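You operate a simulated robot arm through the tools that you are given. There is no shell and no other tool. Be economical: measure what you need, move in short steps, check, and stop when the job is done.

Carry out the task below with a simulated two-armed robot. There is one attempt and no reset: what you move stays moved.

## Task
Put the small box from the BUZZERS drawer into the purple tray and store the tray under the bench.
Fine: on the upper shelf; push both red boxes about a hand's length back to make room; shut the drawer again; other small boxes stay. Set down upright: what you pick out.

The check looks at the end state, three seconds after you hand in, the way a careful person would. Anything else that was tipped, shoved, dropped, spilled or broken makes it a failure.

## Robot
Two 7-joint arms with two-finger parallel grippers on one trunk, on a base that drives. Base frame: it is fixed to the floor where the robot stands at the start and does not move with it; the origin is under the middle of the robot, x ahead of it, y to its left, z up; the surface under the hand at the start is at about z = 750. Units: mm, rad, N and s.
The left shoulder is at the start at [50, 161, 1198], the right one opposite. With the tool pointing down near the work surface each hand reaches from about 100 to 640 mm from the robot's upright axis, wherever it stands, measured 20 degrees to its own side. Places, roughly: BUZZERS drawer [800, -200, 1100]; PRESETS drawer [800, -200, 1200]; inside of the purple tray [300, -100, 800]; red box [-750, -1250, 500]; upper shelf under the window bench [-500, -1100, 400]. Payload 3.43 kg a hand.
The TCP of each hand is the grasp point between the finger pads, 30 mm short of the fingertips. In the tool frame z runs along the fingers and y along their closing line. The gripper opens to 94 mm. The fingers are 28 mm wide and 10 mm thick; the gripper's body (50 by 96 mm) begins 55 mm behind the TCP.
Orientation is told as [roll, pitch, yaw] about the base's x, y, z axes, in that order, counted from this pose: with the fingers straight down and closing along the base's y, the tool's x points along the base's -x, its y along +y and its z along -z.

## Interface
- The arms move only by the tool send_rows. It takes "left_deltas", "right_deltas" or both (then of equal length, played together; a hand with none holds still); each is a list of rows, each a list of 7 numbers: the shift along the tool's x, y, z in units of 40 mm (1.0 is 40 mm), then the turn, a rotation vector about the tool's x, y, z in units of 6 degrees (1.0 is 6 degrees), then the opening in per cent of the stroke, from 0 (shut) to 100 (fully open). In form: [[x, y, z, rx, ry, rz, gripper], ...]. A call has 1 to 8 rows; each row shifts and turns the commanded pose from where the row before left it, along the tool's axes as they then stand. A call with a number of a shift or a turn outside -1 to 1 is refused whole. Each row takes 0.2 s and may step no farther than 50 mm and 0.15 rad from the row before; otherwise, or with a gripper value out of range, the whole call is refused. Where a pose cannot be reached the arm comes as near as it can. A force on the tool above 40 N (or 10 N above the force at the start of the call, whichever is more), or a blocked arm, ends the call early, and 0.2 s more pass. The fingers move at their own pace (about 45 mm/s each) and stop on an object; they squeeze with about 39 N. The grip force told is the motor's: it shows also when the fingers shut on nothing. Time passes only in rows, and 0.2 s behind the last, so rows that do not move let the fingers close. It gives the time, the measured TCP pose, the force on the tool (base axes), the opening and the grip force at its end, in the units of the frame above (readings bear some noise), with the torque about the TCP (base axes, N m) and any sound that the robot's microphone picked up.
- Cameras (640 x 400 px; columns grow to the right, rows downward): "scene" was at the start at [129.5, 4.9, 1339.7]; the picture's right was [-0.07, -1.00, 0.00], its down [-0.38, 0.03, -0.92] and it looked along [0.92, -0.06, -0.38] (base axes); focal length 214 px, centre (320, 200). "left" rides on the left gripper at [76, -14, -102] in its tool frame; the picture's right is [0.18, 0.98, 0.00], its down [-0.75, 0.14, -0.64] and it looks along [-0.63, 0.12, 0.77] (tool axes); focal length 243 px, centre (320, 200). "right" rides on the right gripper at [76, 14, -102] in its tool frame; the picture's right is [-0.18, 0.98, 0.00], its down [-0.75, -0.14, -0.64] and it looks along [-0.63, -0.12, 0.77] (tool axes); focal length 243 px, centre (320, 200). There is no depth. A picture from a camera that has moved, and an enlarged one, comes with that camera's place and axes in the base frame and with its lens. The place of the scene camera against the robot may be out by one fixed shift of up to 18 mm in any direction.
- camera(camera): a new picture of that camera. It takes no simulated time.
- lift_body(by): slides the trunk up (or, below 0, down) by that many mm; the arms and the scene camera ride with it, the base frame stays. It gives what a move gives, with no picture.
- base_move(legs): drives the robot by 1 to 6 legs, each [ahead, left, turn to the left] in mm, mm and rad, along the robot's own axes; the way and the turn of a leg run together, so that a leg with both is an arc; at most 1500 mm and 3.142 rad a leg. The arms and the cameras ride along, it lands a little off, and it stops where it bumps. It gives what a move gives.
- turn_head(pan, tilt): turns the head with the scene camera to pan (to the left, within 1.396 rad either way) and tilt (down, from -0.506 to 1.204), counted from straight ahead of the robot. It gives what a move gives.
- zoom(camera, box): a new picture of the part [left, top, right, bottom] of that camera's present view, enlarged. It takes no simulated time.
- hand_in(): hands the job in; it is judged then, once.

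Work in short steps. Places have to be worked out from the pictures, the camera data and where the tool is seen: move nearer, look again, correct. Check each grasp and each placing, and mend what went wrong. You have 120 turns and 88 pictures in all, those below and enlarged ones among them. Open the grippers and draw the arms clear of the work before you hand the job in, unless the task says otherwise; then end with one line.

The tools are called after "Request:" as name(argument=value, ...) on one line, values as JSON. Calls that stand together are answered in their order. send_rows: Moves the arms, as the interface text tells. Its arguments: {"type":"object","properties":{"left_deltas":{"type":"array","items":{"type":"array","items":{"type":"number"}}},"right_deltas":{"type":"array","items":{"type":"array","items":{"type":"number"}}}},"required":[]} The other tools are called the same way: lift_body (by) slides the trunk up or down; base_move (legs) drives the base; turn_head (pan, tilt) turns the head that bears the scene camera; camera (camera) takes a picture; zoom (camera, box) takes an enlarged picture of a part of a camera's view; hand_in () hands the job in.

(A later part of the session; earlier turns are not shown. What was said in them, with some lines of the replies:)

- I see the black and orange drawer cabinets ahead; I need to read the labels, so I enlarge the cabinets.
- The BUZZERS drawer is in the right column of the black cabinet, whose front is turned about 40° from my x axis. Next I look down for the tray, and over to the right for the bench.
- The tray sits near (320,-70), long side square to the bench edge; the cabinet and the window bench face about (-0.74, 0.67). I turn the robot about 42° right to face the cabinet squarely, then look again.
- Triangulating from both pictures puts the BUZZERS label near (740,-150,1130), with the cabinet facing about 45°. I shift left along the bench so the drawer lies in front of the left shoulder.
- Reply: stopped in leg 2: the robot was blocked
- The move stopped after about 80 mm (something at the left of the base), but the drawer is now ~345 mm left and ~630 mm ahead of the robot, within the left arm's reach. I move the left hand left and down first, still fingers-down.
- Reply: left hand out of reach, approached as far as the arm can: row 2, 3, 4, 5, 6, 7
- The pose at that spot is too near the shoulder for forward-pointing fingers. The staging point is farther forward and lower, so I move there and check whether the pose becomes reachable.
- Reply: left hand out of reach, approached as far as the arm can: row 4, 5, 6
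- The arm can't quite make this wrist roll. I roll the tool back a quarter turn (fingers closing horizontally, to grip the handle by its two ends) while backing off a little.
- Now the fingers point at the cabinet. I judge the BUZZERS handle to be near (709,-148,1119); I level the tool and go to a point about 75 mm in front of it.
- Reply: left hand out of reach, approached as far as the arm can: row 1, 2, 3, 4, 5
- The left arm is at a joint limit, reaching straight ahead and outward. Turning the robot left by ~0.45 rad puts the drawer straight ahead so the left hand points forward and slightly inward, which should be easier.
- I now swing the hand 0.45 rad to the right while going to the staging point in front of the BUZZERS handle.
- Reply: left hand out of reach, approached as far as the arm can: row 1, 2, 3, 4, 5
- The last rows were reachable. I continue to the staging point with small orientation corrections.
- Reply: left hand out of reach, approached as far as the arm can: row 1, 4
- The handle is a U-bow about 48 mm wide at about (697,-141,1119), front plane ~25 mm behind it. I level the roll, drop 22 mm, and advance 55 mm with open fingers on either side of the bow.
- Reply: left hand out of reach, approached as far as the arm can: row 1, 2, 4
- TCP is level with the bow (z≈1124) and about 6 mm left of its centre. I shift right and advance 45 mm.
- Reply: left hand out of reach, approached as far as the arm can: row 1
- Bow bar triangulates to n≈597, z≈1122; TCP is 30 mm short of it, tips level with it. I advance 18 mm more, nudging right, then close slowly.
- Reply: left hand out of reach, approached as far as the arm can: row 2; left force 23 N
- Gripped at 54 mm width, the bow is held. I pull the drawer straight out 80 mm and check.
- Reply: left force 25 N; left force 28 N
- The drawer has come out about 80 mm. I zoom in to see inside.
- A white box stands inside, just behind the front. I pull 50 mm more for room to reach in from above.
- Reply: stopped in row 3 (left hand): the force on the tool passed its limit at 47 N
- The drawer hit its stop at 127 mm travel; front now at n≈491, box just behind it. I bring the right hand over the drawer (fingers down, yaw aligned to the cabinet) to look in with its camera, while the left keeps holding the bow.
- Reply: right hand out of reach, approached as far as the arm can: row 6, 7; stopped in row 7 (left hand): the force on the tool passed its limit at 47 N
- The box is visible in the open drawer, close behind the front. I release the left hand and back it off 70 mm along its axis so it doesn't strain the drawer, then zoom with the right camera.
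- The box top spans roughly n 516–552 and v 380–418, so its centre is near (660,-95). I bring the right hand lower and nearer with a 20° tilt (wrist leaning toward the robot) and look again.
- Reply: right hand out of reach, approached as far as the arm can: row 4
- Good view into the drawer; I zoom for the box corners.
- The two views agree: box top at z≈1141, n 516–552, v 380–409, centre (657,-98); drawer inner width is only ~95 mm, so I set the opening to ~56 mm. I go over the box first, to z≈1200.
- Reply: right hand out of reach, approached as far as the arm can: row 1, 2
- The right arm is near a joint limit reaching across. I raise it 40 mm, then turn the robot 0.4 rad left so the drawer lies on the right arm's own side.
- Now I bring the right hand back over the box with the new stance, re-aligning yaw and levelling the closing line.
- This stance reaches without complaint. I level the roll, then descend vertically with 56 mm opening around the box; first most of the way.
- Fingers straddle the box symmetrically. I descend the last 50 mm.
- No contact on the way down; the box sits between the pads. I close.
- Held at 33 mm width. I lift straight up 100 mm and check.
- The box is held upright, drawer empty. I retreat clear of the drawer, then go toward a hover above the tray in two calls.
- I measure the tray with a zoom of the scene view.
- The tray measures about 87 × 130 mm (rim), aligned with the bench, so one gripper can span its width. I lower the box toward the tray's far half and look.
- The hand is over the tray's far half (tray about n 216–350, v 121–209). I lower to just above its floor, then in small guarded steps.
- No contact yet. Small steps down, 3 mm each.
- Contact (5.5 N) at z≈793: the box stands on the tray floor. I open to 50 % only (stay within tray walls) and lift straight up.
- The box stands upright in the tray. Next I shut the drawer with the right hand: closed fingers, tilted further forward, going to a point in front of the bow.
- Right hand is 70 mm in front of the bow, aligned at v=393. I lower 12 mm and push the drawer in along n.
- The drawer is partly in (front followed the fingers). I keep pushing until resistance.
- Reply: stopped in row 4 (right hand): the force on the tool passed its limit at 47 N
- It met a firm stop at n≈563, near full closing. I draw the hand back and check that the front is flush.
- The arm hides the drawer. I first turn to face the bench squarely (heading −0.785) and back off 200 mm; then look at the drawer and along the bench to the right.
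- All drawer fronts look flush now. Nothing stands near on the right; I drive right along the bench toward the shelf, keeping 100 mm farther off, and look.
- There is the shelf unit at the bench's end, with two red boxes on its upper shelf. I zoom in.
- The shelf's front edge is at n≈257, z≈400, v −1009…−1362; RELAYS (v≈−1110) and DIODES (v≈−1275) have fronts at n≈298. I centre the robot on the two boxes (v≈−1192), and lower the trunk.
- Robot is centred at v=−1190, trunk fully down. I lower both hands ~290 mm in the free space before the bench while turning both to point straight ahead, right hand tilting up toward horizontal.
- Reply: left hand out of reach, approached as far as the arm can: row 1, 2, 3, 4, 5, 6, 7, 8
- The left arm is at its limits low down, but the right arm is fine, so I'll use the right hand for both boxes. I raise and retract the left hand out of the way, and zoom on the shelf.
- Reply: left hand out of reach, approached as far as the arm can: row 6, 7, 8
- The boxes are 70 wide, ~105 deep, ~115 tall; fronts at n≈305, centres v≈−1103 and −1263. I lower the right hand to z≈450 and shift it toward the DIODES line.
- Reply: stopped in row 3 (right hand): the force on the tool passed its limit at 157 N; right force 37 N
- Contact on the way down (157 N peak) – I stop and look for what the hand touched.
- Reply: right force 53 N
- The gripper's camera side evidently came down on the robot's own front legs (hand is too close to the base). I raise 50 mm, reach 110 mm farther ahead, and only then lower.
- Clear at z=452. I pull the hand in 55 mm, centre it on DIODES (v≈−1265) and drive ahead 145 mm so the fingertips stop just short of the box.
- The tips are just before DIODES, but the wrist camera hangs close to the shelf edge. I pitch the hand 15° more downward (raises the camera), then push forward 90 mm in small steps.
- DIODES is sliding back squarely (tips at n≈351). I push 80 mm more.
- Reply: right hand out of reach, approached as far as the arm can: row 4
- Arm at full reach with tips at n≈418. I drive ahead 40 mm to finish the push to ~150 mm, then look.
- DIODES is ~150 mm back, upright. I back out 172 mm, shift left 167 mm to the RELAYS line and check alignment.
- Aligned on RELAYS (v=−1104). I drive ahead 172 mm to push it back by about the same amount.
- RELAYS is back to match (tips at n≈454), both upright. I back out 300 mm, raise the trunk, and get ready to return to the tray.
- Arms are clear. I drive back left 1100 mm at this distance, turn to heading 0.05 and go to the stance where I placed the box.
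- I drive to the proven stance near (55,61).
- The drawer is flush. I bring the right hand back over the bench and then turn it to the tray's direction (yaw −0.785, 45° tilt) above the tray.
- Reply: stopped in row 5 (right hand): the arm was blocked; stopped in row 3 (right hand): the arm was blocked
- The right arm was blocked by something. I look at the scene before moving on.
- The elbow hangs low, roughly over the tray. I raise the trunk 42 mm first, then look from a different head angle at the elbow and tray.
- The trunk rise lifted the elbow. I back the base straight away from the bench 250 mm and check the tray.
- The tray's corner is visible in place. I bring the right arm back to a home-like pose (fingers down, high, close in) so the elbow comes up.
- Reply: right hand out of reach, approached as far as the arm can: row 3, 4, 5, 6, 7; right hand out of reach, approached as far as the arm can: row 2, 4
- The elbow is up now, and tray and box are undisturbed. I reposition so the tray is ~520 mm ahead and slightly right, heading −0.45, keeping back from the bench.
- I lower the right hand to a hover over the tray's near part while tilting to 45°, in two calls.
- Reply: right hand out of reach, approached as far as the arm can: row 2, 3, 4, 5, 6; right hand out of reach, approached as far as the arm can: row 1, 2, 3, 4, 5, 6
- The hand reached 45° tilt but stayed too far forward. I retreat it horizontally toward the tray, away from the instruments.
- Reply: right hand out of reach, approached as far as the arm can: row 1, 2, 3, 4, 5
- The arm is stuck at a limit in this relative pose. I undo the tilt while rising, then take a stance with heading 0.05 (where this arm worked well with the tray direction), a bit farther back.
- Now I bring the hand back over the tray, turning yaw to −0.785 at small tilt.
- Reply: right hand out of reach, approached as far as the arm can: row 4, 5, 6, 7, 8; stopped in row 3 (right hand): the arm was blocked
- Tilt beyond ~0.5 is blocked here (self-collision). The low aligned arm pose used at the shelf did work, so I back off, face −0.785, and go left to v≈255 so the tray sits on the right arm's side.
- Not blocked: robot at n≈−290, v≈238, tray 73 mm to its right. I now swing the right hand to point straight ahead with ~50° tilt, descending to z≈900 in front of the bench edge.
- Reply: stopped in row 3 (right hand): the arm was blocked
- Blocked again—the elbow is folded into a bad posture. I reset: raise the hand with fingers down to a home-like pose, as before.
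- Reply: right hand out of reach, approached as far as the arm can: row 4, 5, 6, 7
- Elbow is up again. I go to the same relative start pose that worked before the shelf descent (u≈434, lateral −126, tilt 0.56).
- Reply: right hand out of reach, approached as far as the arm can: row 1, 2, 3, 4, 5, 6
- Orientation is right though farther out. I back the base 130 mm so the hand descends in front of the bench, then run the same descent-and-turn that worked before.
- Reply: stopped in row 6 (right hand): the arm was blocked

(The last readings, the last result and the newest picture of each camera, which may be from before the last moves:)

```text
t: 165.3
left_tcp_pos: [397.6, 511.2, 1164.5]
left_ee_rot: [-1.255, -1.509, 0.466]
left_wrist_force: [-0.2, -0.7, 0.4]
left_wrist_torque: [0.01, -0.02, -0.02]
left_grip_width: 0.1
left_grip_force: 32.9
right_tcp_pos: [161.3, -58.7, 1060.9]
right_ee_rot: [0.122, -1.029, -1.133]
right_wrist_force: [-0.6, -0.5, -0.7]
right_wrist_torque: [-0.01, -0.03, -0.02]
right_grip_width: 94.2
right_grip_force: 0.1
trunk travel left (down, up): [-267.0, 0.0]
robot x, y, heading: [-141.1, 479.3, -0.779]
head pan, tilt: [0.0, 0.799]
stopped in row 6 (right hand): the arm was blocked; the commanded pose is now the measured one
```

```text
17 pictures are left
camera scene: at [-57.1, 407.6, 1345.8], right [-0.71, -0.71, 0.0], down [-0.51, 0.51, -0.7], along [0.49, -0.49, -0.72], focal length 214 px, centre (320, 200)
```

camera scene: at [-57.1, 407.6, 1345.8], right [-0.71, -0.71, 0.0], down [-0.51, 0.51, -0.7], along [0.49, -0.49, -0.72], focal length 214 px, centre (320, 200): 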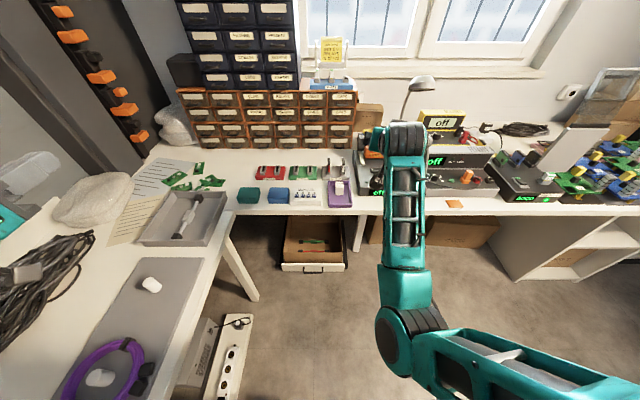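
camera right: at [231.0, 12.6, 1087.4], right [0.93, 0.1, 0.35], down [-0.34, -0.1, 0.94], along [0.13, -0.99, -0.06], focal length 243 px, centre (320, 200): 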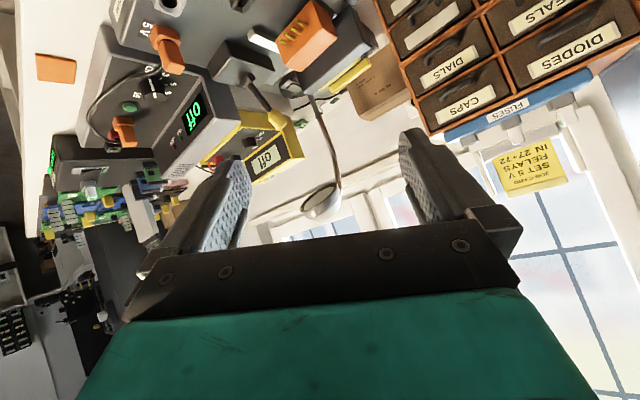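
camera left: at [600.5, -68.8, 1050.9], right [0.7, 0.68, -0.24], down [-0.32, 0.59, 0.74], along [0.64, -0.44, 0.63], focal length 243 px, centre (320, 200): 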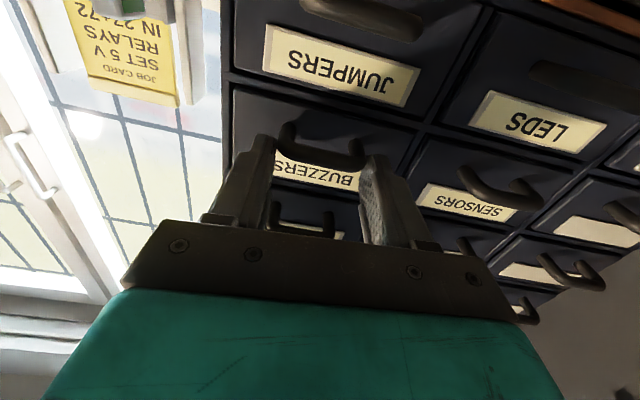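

This posture won't tilt far. New plan: grip the tray near its near end with nearly vertical fingers (small tilt, which works), rest it on the shelf's front, then push it in. I first return the hand to fingers-down, pointing square to the bench.

Request:
send_rows(right_deltas=[[-0.43, 0, -0.26, -0.1, 1, -0.15, 100], [-0.4, 0, -0.3, -0.1, 1, -0.18, 100], [-0.36, 0, -0.34, -0.07, 1, -0.2, 100], [-0.32, 0, -0.38, -0.05, 1, -0.23, 100], [-0.28, 0, -0.41, -0.02, 1, -0.25, 100], [-0.24, 0, -0.44, 0, 1, -0.26, 100], [-0.2, 0, -0.46, 0.03, 1, -0.28, 100], [-0.14, 0, -0.48, 0.05, 0.5, -0.29, 100]])

```text
t: 167.2
left_tcp_pos: [399.1, 512.7, 1163.5]
left_ee_rot: [-1.263, -1.51, 0.472]
left_wrist_force: [0.2, 0.5, -0.5]
left_wrist_torque: [-0.02, 0.0, 0.03]
left_grip_width: 0.0
left_grip_force: 32.7
right_tcp_pos: [163.8, -75.6, 1221.2]
right_ee_rot: [-0.025, -0.247, -0.841]
right_wrist_force: [0.4, 0.0, -0.1]
right_wrist_torque: [0.01, 0.01, -0.01]
right_grip_width: 93.8
right_grip_force: 0.0
right hand out of reach, approached as far as the arm can: row 7, 8
trunk travel left (down, up): [-267.0, 0.0]
robot x, y, heading: [-140.0, 482.2, -0.786]
head pan, tilt: [0.0, 0.799]
```

Good orientation (tilt 0.25, yaw −0.84). I lower it and bring it in and left in the free space before the bench.

Request:
send_rows(right_deltas=[[0.55, 0.32, 0.65, 0, 0, -0.07, 100], [0.55, 0.32, 0.65, 0, 0, -0.07, 100], [0.55, 0.32, 0.65, 0, 0, -0.07, 100], [0.55, 0.32, 0.65, 0, 0, -0.07, 100], [0.55, 0.32, 0.65, 0, 0, -0.07, 100], [0.55, 0.32, 0.65, 0, 0, -0.07, 100], [0.55, 0.32, 0.65, 0, 0, -0.07, 100]])

```text
t: 168.8
left_tcp_pos: [397.7, 511.5, 1163.6]
left_ee_rot: [-1.259, -1.51, 0.474]
left_wrist_force: [0.1, 0.4, -0.8]
left_wrist_torque: [0.01, 0.01, -0.01]
left_grip_width: 0.0
left_grip_force: 32.6
right_tcp_pos: [169.3, 34.9, 995.8]
right_ee_rot: [-0.039, -0.248, -0.791]
right_wrist_force: [0.0, -0.1, -0.1]
right_wrist_torque: [-0.03, 0.0, -0.03]
right_grip_width: 93.9
right_grip_force: 0.0
right hand out of reach, approached as far as the arm can: row 1, 2, 3
trunk travel left (down, up): [-267.0, 0.0]
robot x, y, heading: [-140.9, 482.7, -0.784]
head pan, tilt: [0.0, 0.799]
```

That works. I go down to z≈880, align laterally with the tray (v≈165), then drive ahead to place the fingers over its near end.

Request:
send_rows(right_deltas=[[0.24, 0.17, 0.94, -0.12, 0, 0, 100], [0.24, 0.17, 0.94, -0.12, 0, 0, 100], [0.24, 0.17, 0.94, -0.12, 0, 0, 100]])

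Request:
base_move(legs=[[115, 0, 0]])

Request:
camera(camera="right")

```text
t: 169.6
left_tcp_pos: [398.1, 510.5, 1164.2]
left_ee_rot: [-1.255, -1.51, 0.466]
left_wrist_force: [-0.4, -0.3, 0.8]
left_wrist_torque: [0.03, 0.0, -0.01]
left_grip_width: 0.0
left_grip_force: 33.1
right_tcp_pos: [182.5, 50.2, 878.3]
right_ee_rot: [0.001, -0.247, -0.79]
right_wrist_force: [-0.5, -0.8, -0.2]
right_wrist_torque: [0.02, -0.02, -0.01]
right_grip_width: 94.2
right_grip_force: 0.0
trunk travel left (down, up): [-267.0, 0.0]
robot x, y, heading: [-139.7, 483.8, -0.792]
head pan, tilt: [0.0, 0.799]
```

```text
t: 170.8
left_tcp_pos: [479.3, 430.8, 1163.1]
left_ee_rot: [-1.242, -1.51, 0.457]
left_wrist_force: [-0.2, 0.2, -0.6]
left_wrist_torque: [0.01, 0.0, 0.01]
left_grip_width: 0.0
left_grip_force: 32.9
right_tcp_pos: [264.0, -32.6, 879.2]
right_ee_rot: [0.003, -0.247, -0.788]
right_wrist_force: [0.2, -0.3, -0.6]
right_wrist_torque: [0.01, -0.04, -0.01]
right_grip_width: 93.9
right_grip_force: 0.1
trunk travel left (down, up): [-267.0, 0.0]
robot x, y, heading: [-59.4, 399.2, -0.787]
head pan, tilt: [0.0, 0.799]
```

```text
16 pictures are left
camera right: at [205.4, 48.4, 959.8], right [0.82, 0.57, 0.05], down [0.3, -0.51, 0.81], along [0.48, -0.65, -0.59], focal length 243 px, centre (320, 200)
```

right: 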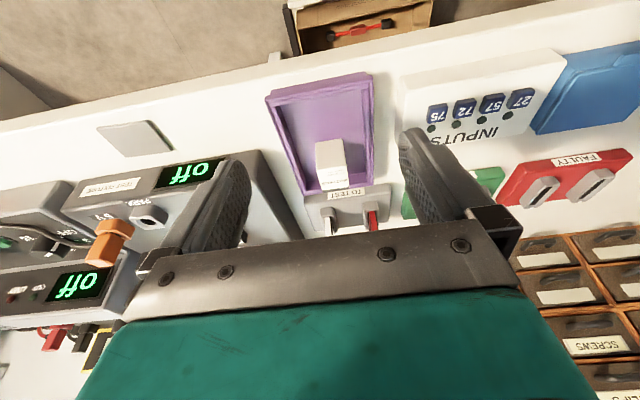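

The tray near edge is at n≈212, centre v≈165; fingers at v=163.6. I shift 26 mm forward and descend to z≈800, fingers outside both side walls.

Request:
send_rows(right_deltas=[[-0.63, 0.04, 0.16, 0, 0, 0, 100], [0.16, 0, 0.64, 0, 0, 0, 100], [0.16, 0, 0.64, 0, 0, 0, 100], [0.14, 0, 0.5, 0, 0, 0, 100]])

Request:
camera(camera="right")

```text
t: 171.8
left_tcp_pos: [478.8, 430.6, 1163.5]
left_ee_rot: [-1.255, -1.511, 0.468]
left_wrist_force: [0.4, 0.3, -0.2]
left_wrist_torque: [0.01, -0.02, 0.0]
left_grip_width: 0.0
left_grip_force: 33.7
right_tcp_pos: [284.4, -48.1, 805.6]
right_ee_rot: [0.002, -0.248, -0.79]
right_wrist_force: [-0.5, 0.8, 0.6]
right_wrist_torque: [0.0, -0.01, 0.04]
right_grip_width: 94.3
right_grip_force: 0.0
trunk travel left (down, up): [-267.0, 0.0]
robot x, y, heading: [-54.7, 400.9, -0.785]
head pan, tilt: [0.0, 0.799]
```

```text
15 pictures are left
camera right: at [224.2, 32.0, 886.3], right [0.82, 0.57, 0.05], down [0.3, -0.51, 0.81], along [0.48, -0.65, -0.59], focal length 243 px, centre (320, 200)
```

right: 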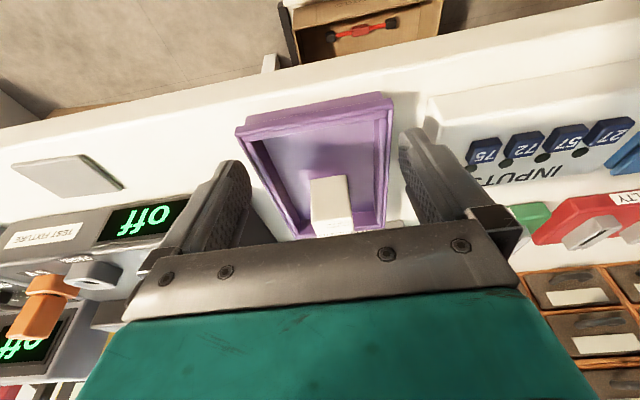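

The tray lies between the fingertips with a few mm each side. I descend in small guarded steps.

Request:
send_rows(right_deltas=[[0.03, -0.02, 0.12, 0, 0, 0, 100], [0.03, -0.02, 0.12, 0, 0, 0, 100], [0.03, 0, 0.12, 0, 0, 0, 100], [0.03, 0, 0.12, 0, 0, 0, 100]])

```text
t: 172.8
left_tcp_pos: [479.3, 431.0, 1164.2]
left_ee_rot: [-1.255, -1.51, 0.467]
left_wrist_force: [0.3, 0.2, 0.9]
left_wrist_torque: [0.0, 0.0, -0.01]
left_grip_width: 0.2
left_grip_force: 32.7
right_tcp_pos: [281.3, -50.3, 784.6]
right_ee_rot: [0.001, -0.247, -0.788]
right_wrist_force: [0.3, -0.9, 0.0]
right_wrist_torque: [0.01, 0.0, -0.02]
right_grip_width: 94.0
right_grip_force: 0.0
trunk travel left (down, up): [-267.0, 0.0]
robot x, y, heading: [-58.8, 399.9, -0.786]
head pan, tilt: [0.0, 0.799]
```

No contact, tips about at bench level. I close on the tray.

Request:
send_rows(right_deltas=[[0, 0, 0, 0, 0, 0, 85], [0, 0, 0, 0, 0, 0, 70], [0, 0, 0, 0, 0, 0, 60], [0, 0, 0, 0, 0, 0, 60]])

Request:
camera(camera="right")

```text
t: 173.8
left_tcp_pos: [478.8, 430.4, 1163.8]
left_ee_rot: [-1.255, -1.51, 0.468]
left_wrist_force: [-0.3, 0.3, 0.4]
left_wrist_torque: [-0.01, 0.01, -0.02]
left_grip_width: 0.0
left_grip_force: 33.2
right_tcp_pos: [282.5, -48.8, 784.7]
right_ee_rot: [0.0, -0.248, -0.79]
right_wrist_force: [-0.3, -0.2, -0.2]
right_wrist_torque: [-0.03, -0.03, 0.02]
right_grip_width: 83.9
right_grip_force: 39.0
trunk travel left (down, up): [-267.0, 0.0]
robot x, y, heading: [-59.5, 401.4, -0.786]
head pan, tilt: [0.0, 0.799]
```

```text
14 pictures are left
camera right: at [223.1, 30.7, 866.5], right [0.82, 0.57, 0.05], down [0.3, -0.51, 0.81], along [0.48, -0.65, -0.59], focal length 243 px, centre (320, 200)
```

right: 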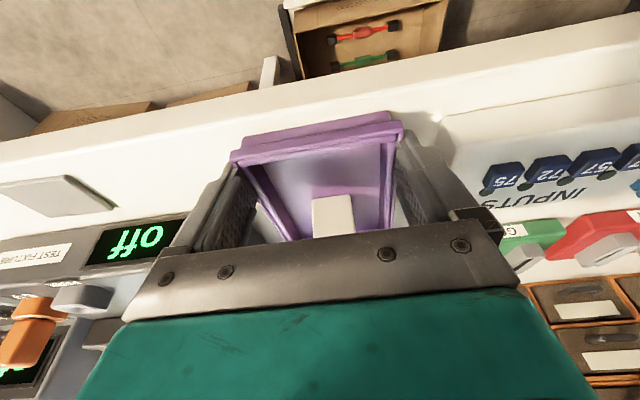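

Gripped at 84 mm with 39 N. I lift 60 mm vertically and check that it stays level.

Request:
send_rows(right_deltas=[[-0.06, 0, -0.24, 0, 0, 0, 60], [-0.12, 0, -0.48, 0, 0, 0, 60], [-0.2, 0, -0.78, 0, 0, 0, 60]])

Request:
camera(camera="right")

```text
t: 174.6
left_tcp_pos: [479.0, 430.8, 1163.6]
left_ee_rot: [-1.257, -1.508, 0.468]
left_wrist_force: [0.2, 0.1, 0.6]
left_wrist_torque: [0.0, -0.01, -0.03]
left_grip_width: 0.2
left_grip_force: 33.0
right_tcp_pos: [283.3, -48.5, 848.0]
right_ee_rot: [0.001, -0.247, -0.79]
right_wrist_force: [-0.3, 0.5, -0.5]
right_wrist_torque: [0.06, 0.03, 0.03]
right_grip_width: 83.9
right_grip_force: 38.9
trunk travel left (down, up): [-267.0, 0.0]
robot x, y, heading: [-59.6, 399.2, -0.79]
head pan, tilt: [0.0, 0.799]
```

```text
13 pictures are left
camera right: at [223.4, 31.5, 929.3], right [0.82, 0.57, 0.05], down [0.3, -0.51, 0.81], along [0.48, -0.65, -0.59], focal length 243 px, centre (320, 200)
```

right: 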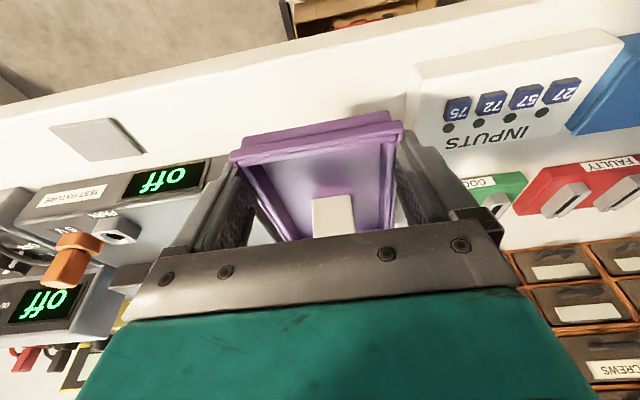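

The tray is level in the grip and nearly weightless. I back off 220 mm and carry it right 1349 mm to the shelf line (v≈−1183).

Request:
base_move(legs=[[-220, 0, 0], [0, -1000, 0], [0, -349, 0]])

Request:
camera(camera="right")

```text
t: 188.2
left_tcp_pos: [-630.6, -366.9, 1163.3]
left_ee_rot: [-1.254, -1.51, 0.462]
left_wrist_force: [0.3, 0.6, 0.2]
left_wrist_torque: [0.0, 0.04, 0.02]
left_grip_width: 0.2
left_grip_force: 33.2
right_tcp_pos: [-828.7, -845.6, 847.5]
right_ee_rot: [0.002, -0.247, -0.791]
right_wrist_force: [-0.1, -0.3, -1.1]
right_wrist_torque: [0.07, 0.02, 0.01]
right_grip_width: 84.2
right_grip_force: 39.1
trunk travel left (down, up): [-267.0, 0.0]
robot x, y, heading: [-1170.2, -395.8, -0.785]
head pan, tilt: [0.0, 0.799]
```

```text
12 pictures are left
camera right: at [-886.6, -765.2, 929.0], right [0.82, 0.57, 0.05], down [0.3, -0.51, 0.81], along [0.48, -0.65, -0.59], focal length 243 px, centre (320, 200)
```

right: 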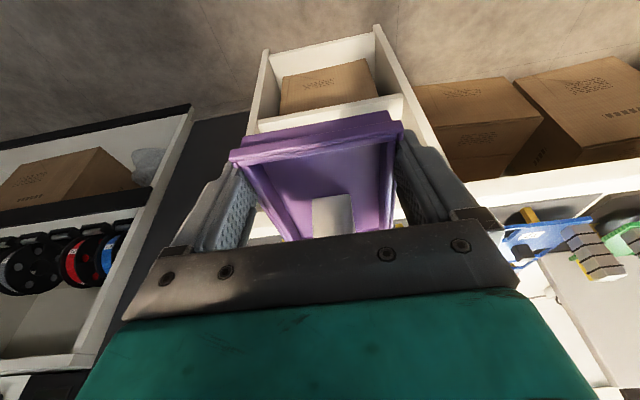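

Tray is on the right line. I lower the trunk fully, then look.

Request:
lift_body(by=-267)

Request:
send_rows(right_deltas=[[0.2, 0, 0.75, 0, 0, 0, 60], [0.2, 0, 0.75, 0, 0, 0, 60], [0.2, 0, 0.75, 0, 0, 0, 60], [0.2, 0, 0.75, 0, 0, 0, 60]])

Request:
turn_head(pan=-0.1, tilt=0.75)

Request:
camera(camera="scene")

```text
t: 190.9
left_tcp_pos: [-630.9, -366.7, 897.9]
left_ee_rot: [-1.255, -1.51, 0.467]
left_wrist_force: [-0.1, 0.0, -0.5]
left_wrist_torque: [0.01, 0.02, 0.04]
left_grip_width: 0.0
left_grip_force: 32.8
right_tcp_pos: [-827.1, -846.6, 580.6]
right_ee_rot: [0.002, -0.249, -0.79]
right_wrist_force: [-0.3, -0.1, -2.4]
right_wrist_torque: [0.04, 0.05, 0.0]
right_grip_width: 84.0
right_grip_force: 39.3
trunk travel left (down, up): [0.0, 267.0]
robot x, y, heading: [-1167.8, -393.0, -0.785]
head pan, tilt: [0.0, 0.799]
```

```text
t: 191.9
left_tcp_pos: [-631.4, -365.4, 895.3]
left_ee_rot: [-1.256, -1.509, 0.467]
left_wrist_force: [-0.5, 0.5, 0.3]
left_wrist_torque: [0.03, 0.03, 0.04]
left_grip_width: 0.3
left_grip_force: 32.9
right_tcp_pos: [-828.1, -843.9, 456.2]
right_ee_rot: [0.001, -0.249, -0.792]
right_wrist_force: [-1.1, 0.8, -0.3]
right_wrist_torque: [0.01, 0.08, -0.01]
right_grip_width: 84.0
right_grip_force: 38.7
trunk travel left (down, up): [0.0, 267.0]
robot x, y, heading: [-1168.7, -400.5, -0.786]
head pan, tilt: [0.0, 0.799]
```

```text
t: 192.6
left_tcp_pos: [-630.0, -366.2, 897.1]
left_ee_rot: [-1.256, -1.509, 0.466]
left_wrist_force: [-0.1, 0.5, 0.5]
left_wrist_torque: [0.02, 0.0, -0.01]
left_grip_width: 0.0
left_grip_force: 33.1
right_tcp_pos: [-828.2, -844.9, 457.1]
right_ee_rot: [0.001, -0.248, -0.792]
right_wrist_force: [0.0, -0.1, -1.7]
right_wrist_torque: [0.05, 0.07, -0.02]
right_grip_width: 84.1
right_grip_force: 39.1
trunk travel left (down, up): [0.0, 267.0]
robot x, y, heading: [-1168.1, -393.6, -0.789]
head pan, tilt: [-0.099, 0.75]
```

```text
11 pictures are left
camera scene: at [-1090.1, -476.8, 1083.1], right [-0.77, -0.63, 0.0], down [-0.43, 0.53, -0.73], along [0.46, -0.57, -0.68], focal length 214 px, centre (320, 200)
```

scene: 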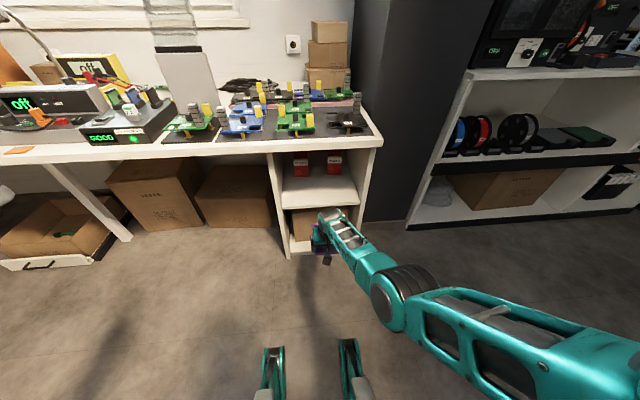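

The tray is low in front of the shelf with the forearm roughly horizontal. I drive ahead 150 mm and check clearances.

Request:
base_move(legs=[[150, 0, 0]])

Request:
camera(camera="right")

Request:
zoom(camera="scene", box=[240, 110, 420, 260])

```text
t: 193.9
left_tcp_pos: [-527.2, -471.4, 897.5]
left_ee_rot: [-1.255, -1.509, 0.465]
left_wrist_force: [0.5, -0.9, 0.7]
left_wrist_torque: [0.0, 0.03, 0.0]
left_grip_width: 0.1
left_grip_force: 33.1
right_tcp_pos: [-723.4, -948.7, 456.6]
right_ee_rot: [0.002, -0.248, -0.79]
right_wrist_force: [-0.1, 0.3, -1.1]
right_wrist_torque: [0.05, 0.03, -0.04]
right_grip_width: 84.0
right_grip_force: 38.6
trunk travel left (down, up): [0.0, 267.0]
robot x, y, heading: [-1063.7, -499.5, -0.789]
head pan, tilt: [-0.099, 0.75]
```

```text
10 pictures are left
camera right: at [-783.1, -867.9, 538.0], right [0.82, 0.56, 0.05], down [0.3, -0.51, 0.81], along [0.48, -0.65, -0.59], focal length 243 px, centre (320, 200)
```

right: 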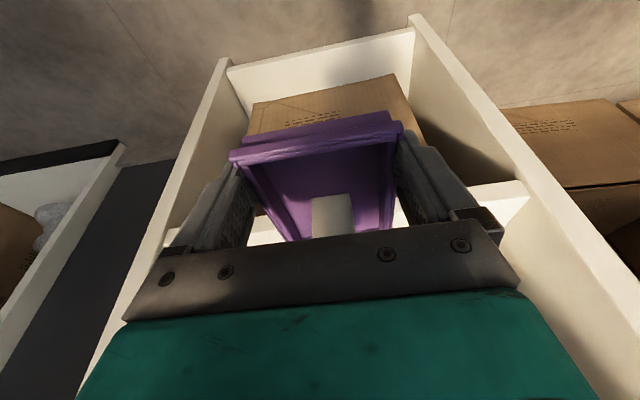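

```text
2.67 times, centred on (330, 185) of scene
camera zoom: at [-985.5, -581.8, 1083.1], right [-0.77, -0.63, 0.0], down [-0.43, 0.53, -0.73], along [0.46, -0.57, -0.68], focal length 572 px, centre (293, 240)
```

zoom: 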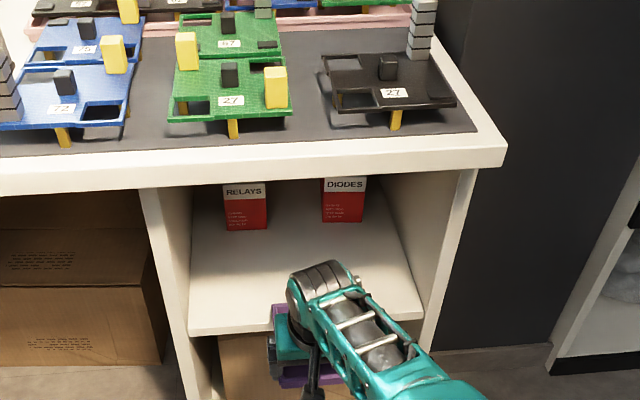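

Both red boxes stand back and square; the wrist is at z≈640, under the slab's underside (712). I drive the remaining 78 mm.

Request:
base_move(legs=[[78, 0, 0]])

Request:
zoom(camera="scene", box=[240, 130, 420, 280])

```text
t: 195.0
left_tcp_pos: [-471.7, -525.8, 896.8]
left_ee_rot: [-1.257, -1.51, 0.466]
left_wrist_force: [0.2, 0.9, 0.5]
left_wrist_torque: [0.01, 0.0, -0.02]
left_grip_width: 0.1
left_grip_force: 33.0
right_tcp_pos: [-669.9, -1003.4, 456.9]
right_ee_rot: [0.001, -0.245, -0.791]
right_wrist_force: [0.0, 0.1, -1.2]
right_wrist_torque: [0.05, 0.01, -0.01]
right_grip_width: 84.0
right_grip_force: 38.9
trunk travel left (down, up): [0.0, 267.0]
robot x, y, heading: [-1013.3, -555.6, -0.785]
head pan, tilt: [-0.099, 0.75]
```

```text
2.67 times, centred on (330, 205) of scene
camera zoom: at [-931.5, -635.9, 1083.1], right [-0.77, -0.63, 0.0], down [-0.43, 0.53, -0.73], along [0.46, -0.57, -0.68], focal length 572 px, centre (293, 187)
```

zoom: 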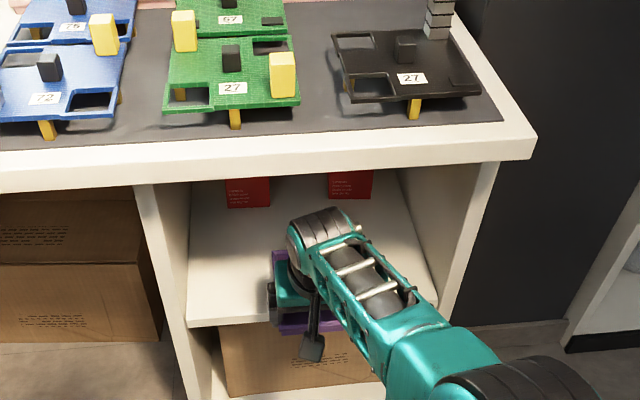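

The wrist clears the slab. I lower 16 mm (tray just above the shelf) and drive in 45 mm more so the whole tray is over the shelf.

Request:
send_rows(right_deltas=[[0.05, 0, 0.2, 0, 0, 0, 60], [0.05, 0, 0.19, 0, 0, 0, 60]])

Request:
base_move(legs=[[45, 0, 0]])

```text
t: 195.6
left_tcp_pos: [-473.1, -523.9, 898.1]
left_ee_rot: [-1.311, -1.508, 0.52]
left_wrist_force: [0.3, -0.2, -0.1]
left_wrist_torque: [0.0, 0.0, -0.02]
left_grip_width: 0.0
left_grip_force: 33.3
right_tcp_pos: [-664.8, -1006.2, 449.9]
right_ee_rot: [0.003, -0.266, -0.788]
right_wrist_force: [-0.9, -0.6, 33.7]
right_wrist_torque: [-0.22, -0.51, 0.33]
right_grip_width: 84.3
right_grip_force: 39.2
trunk travel left (down, up): [0.0, 267.0]
robot x, y, heading: [-1009.3, -553.9, -0.791]
head pan, tilt: [-0.099, 0.75]
```

```text
t: 196.3
left_tcp_pos: [-470.6, -528.5, 897.7]
left_ee_rot: [-1.268, -1.509, 0.479]
left_wrist_force: [-0.7, -0.1, -0.4]
left_wrist_torque: [-0.01, 0.0, -0.02]
left_grip_width: 0.2
left_grip_force: 32.7
right_tcp_pos: [-659.9, -1008.9, 447.8]
right_ee_rot: [0.004, -0.266, -0.789]
right_wrist_force: [-3.3, 2.0, 6.2]
right_wrist_torque: [-0.02, 0.14, -0.11]
right_grip_width: 84.1
right_grip_force: 38.8
trunk travel left (down, up): [0.0, 267.0]
robot x, y, heading: [-1006.4, -559.1, -0.788]
head pan, tilt: [-0.099, 0.75]
stopped in leg 1: the force on the tool passed its limit at 50 N (the readings are from after the stop); the commanded pose is now the measured one
```

The tray touched the shelf (top at ≈415, a bit higher than I assumed). I raise 7 mm and drive in 40 mm.

Request:
send_rows(right_deltas=[[-0.04, 0, -0.17, 0, 0.1, 0, 60], [0, 0, 0, 0, 0, 0, 60]])

Request:
base_move(legs=[[38, 0, 0]])

Request:
camera(camera="right")

```text
t: 196.9
left_tcp_pos: [-469.2, -529.5, 896.7]
left_ee_rot: [-1.256, -1.509, 0.469]
left_wrist_force: [1.0, -0.2, 1.2]
left_wrist_torque: [-0.03, 0.0, 0.06]
left_grip_width: 0.3
left_grip_force: 33.0
right_tcp_pos: [-661.6, -1008.9, 453.7]
right_ee_rot: [0.006, -0.253, -0.791]
right_wrist_force: [0.0, 1.0, -0.4]
right_wrist_torque: [0.03, 0.06, 0.0]
right_grip_width: 83.7
right_grip_force: 39.0
trunk travel left (down, up): [0.0, 267.0]
robot x, y, heading: [-1007.2, -559.5, -0.785]
head pan, tilt: [-0.099, 0.75]
```

```text
t: 197.8
left_tcp_pos: [-442.4, -554.8, 898.2]
left_ee_rot: [-1.257, -1.51, 0.468]
left_wrist_force: [0.2, -0.3, 0.3]
left_wrist_torque: [0.0, -0.03, 0.0]
left_grip_width: 0.1
left_grip_force: 32.5
right_tcp_pos: [-633.7, -1034.9, 454.6]
right_ee_rot: [0.005, -0.254, -0.791]
right_wrist_force: [-0.3, 0.7, -0.1]
right_wrist_torque: [0.04, 0.02, 0.02]
right_grip_width: 84.1
right_grip_force: 39.5
trunk travel left (down, up): [0.0, 267.0]
robot x, y, heading: [-983.1, -583.6, -0.783]
head pan, tilt: [-0.099, 0.75]
```

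```text
7 pictures are left
camera right: at [-693.6, -955.0, 535.2], right [0.82, 0.57, 0.05], down [0.3, -0.51, 0.81], along [0.48, -0.65, -0.59], focal length 243 px, centre (320, 200)
```

right: 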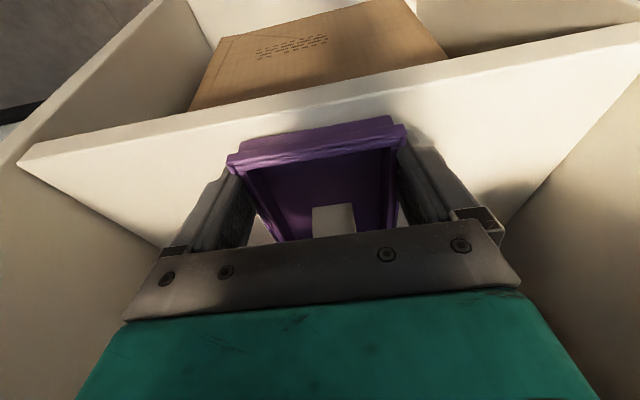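

The tray is fully over the shelf (near edge n≈261, boxes at ≈455). I lower in 2 mm steps to contact.

Request:
send_rows(right_deltas=[[0.012, 0, 0.048, 0, 0, 0, 60], [0.012, 0, 0.048, 0, 0, 0, 60], [0, 0, 0, 0, 0, 0, 60]])

```text
t: 198.6
left_tcp_pos: [-443.3, -554.4, 897.8]
left_ee_rot: [-1.287, -1.51, 0.498]
left_wrist_force: [-0.5, 0.4, -0.1]
left_wrist_torque: [-0.02, 0.01, 0.0]
left_grip_width: 0.0
left_grip_force: 32.5
right_tcp_pos: [-633.3, -1036.4, 452.9]
right_ee_rot: [0.004, -0.257, -0.791]
right_wrist_force: [-4.6, 4.9, 16.8]
right_wrist_torque: [-0.25, 0.86, -0.37]
right_grip_width: 83.9
right_grip_force: 38.6
trunk travel left (down, up): [0.0, 267.0]
robot x, y, heading: [-983.6, -585.3, -0.783]
head pan, tilt: [-0.099, 0.75]
```

Contact (17 N). I open the gripper gently, then raise a little and check.

Request:
send_rows(right_deltas=[[0, 0, 0, 0, 0, 0, 92], [0, 0, 0, 0, 0, 0, 100], [0, 0, 0, 0, 0, 0, 100], [-0.05, 0, -0.2, 0, 0, 0, 100], [-0.12, 0, -0.45, 0, 0, 0, 100]])

Request:
camera(camera="right")

```text
t: 199.8
left_tcp_pos: [-442.8, -555.4, 897.1]
left_ee_rot: [-1.256, -1.509, 0.468]
left_wrist_force: [-0.4, 0.6, 0.2]
left_wrist_torque: [-0.01, -0.01, 0.05]
left_grip_width: 0.0
left_grip_force: 33.3
right_tcp_pos: [-635.0, -1035.1, 476.2]
right_ee_rot: [0.004, -0.25, -0.791]
right_wrist_force: [0.1, 0.2, -0.8]
right_wrist_torque: [-0.01, -0.01, 0.03]
right_grip_width: 94.1
right_grip_force: 0.0
trunk travel left (down, up): [0.0, 267.0]
robot x, y, heading: [-980.3, -586.9, -0.785]
head pan, tilt: [-0.099, 0.75]
```

```text
6 pictures are left
camera right: at [-695.0, -955.2, 557.4], right [0.82, 0.57, 0.05], down [0.3, -0.51, 0.81], along [0.48, -0.65, -0.59], focal length 243 px, centre (320, 200)
```

right: 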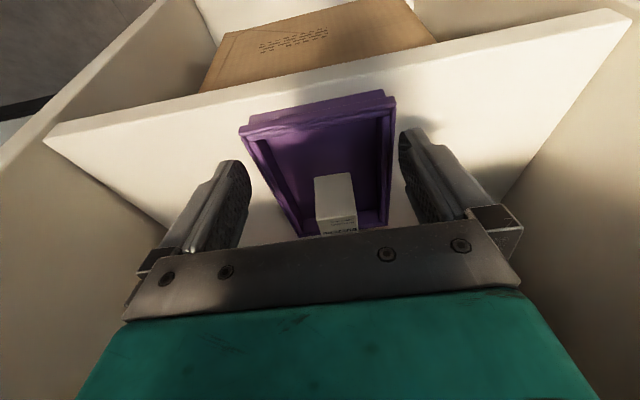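

The tray sits fully on the shelf with the box upright. I drive straight back 250 mm with the fingers open beside the tray.

Request:
base_move(legs=[[-120, 0, 0], [-180, 0, 0]])

Request:
zoom(camera="scene", box=[220, 100, 420, 260])

```text
t: 202.1
left_tcp_pos: [-653.8, -344.8, 897.4]
left_ee_rot: [-1.258, -1.512, 0.468]
left_wrist_force: [0.0, -1.0, 0.6]
left_wrist_torque: [0.01, 0.0, 0.0]
left_grip_width: 0.0
left_grip_force: 33.1
right_tcp_pos: [-845.7, -824.0, 478.1]
right_ee_rot: [0.006, -0.253, -0.793]
right_wrist_force: [-0.6, 0.0, 0.3]
right_wrist_torque: [0.02, -0.03, -0.01]
right_grip_width: 93.6
right_grip_force: 0.0
trunk travel left (down, up): [0.0, 267.0]
robot x, y, heading: [-1189.4, -368.7, -0.79]
head pan, tilt: [-0.099, 0.75]
```

```text
2.50 times, centred on (320, 180) of scene
camera zoom: at [-1112.4, -454.5, 1083.1], right [-0.77, -0.63, 0.0], down [-0.43, 0.53, -0.73], along [0.46, -0.57, -0.68], focal length 536 px, centre (320, 250)
```

zoom: 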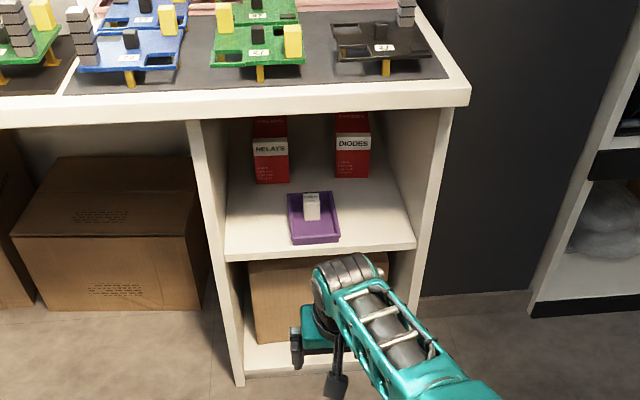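

Tray with the box upright stands on the upper shelf, both red boxes neatly behind it. I open the left gripper too and finish.

Request:
send_rows(left_deltas=[[0, 0, 0, 0, 0, 0, 50], [0, 0, 0, 0, 0, 0, 100], [0, 0, 0, 0, 0, 0, 100], [0, 0, 0, 0, 0, 0, 100]])

Request:
hand_in()

```text
t: 203.1
left_tcp_pos: [-652.7, -343.7, 896.1]
left_ee_rot: [-1.257, -1.509, 0.469]
left_wrist_force: [0.4, -0.3, 0.2]
left_wrist_torque: [0.01, 0.0, 0.02]
left_grip_width: 85.1
left_grip_force: 0.1
right_tcp_pos: [-846.1, -824.6, 478.0]
right_ee_rot: [0.006, -0.254, -0.792]
right_wrist_force: [0.6, 0.1, 0.6]
right_wrist_torque: [0.0, 0.0, 0.0]
right_grip_width: 94.0
right_grip_force: 0.0
trunk travel left (down, up): [0.0, 267.0]
robot x, y, heading: [-1191.5, -373.5, -0.786]
head pan, tilt: [-0.099, 0.75]
```

```text
The job is handed in.
```

The small box from the BUZZERS drawer stands upright in the purple tray on the upper shelf under the bench, both red boxes are pushed back about 150 mm, and the drawer is shut.
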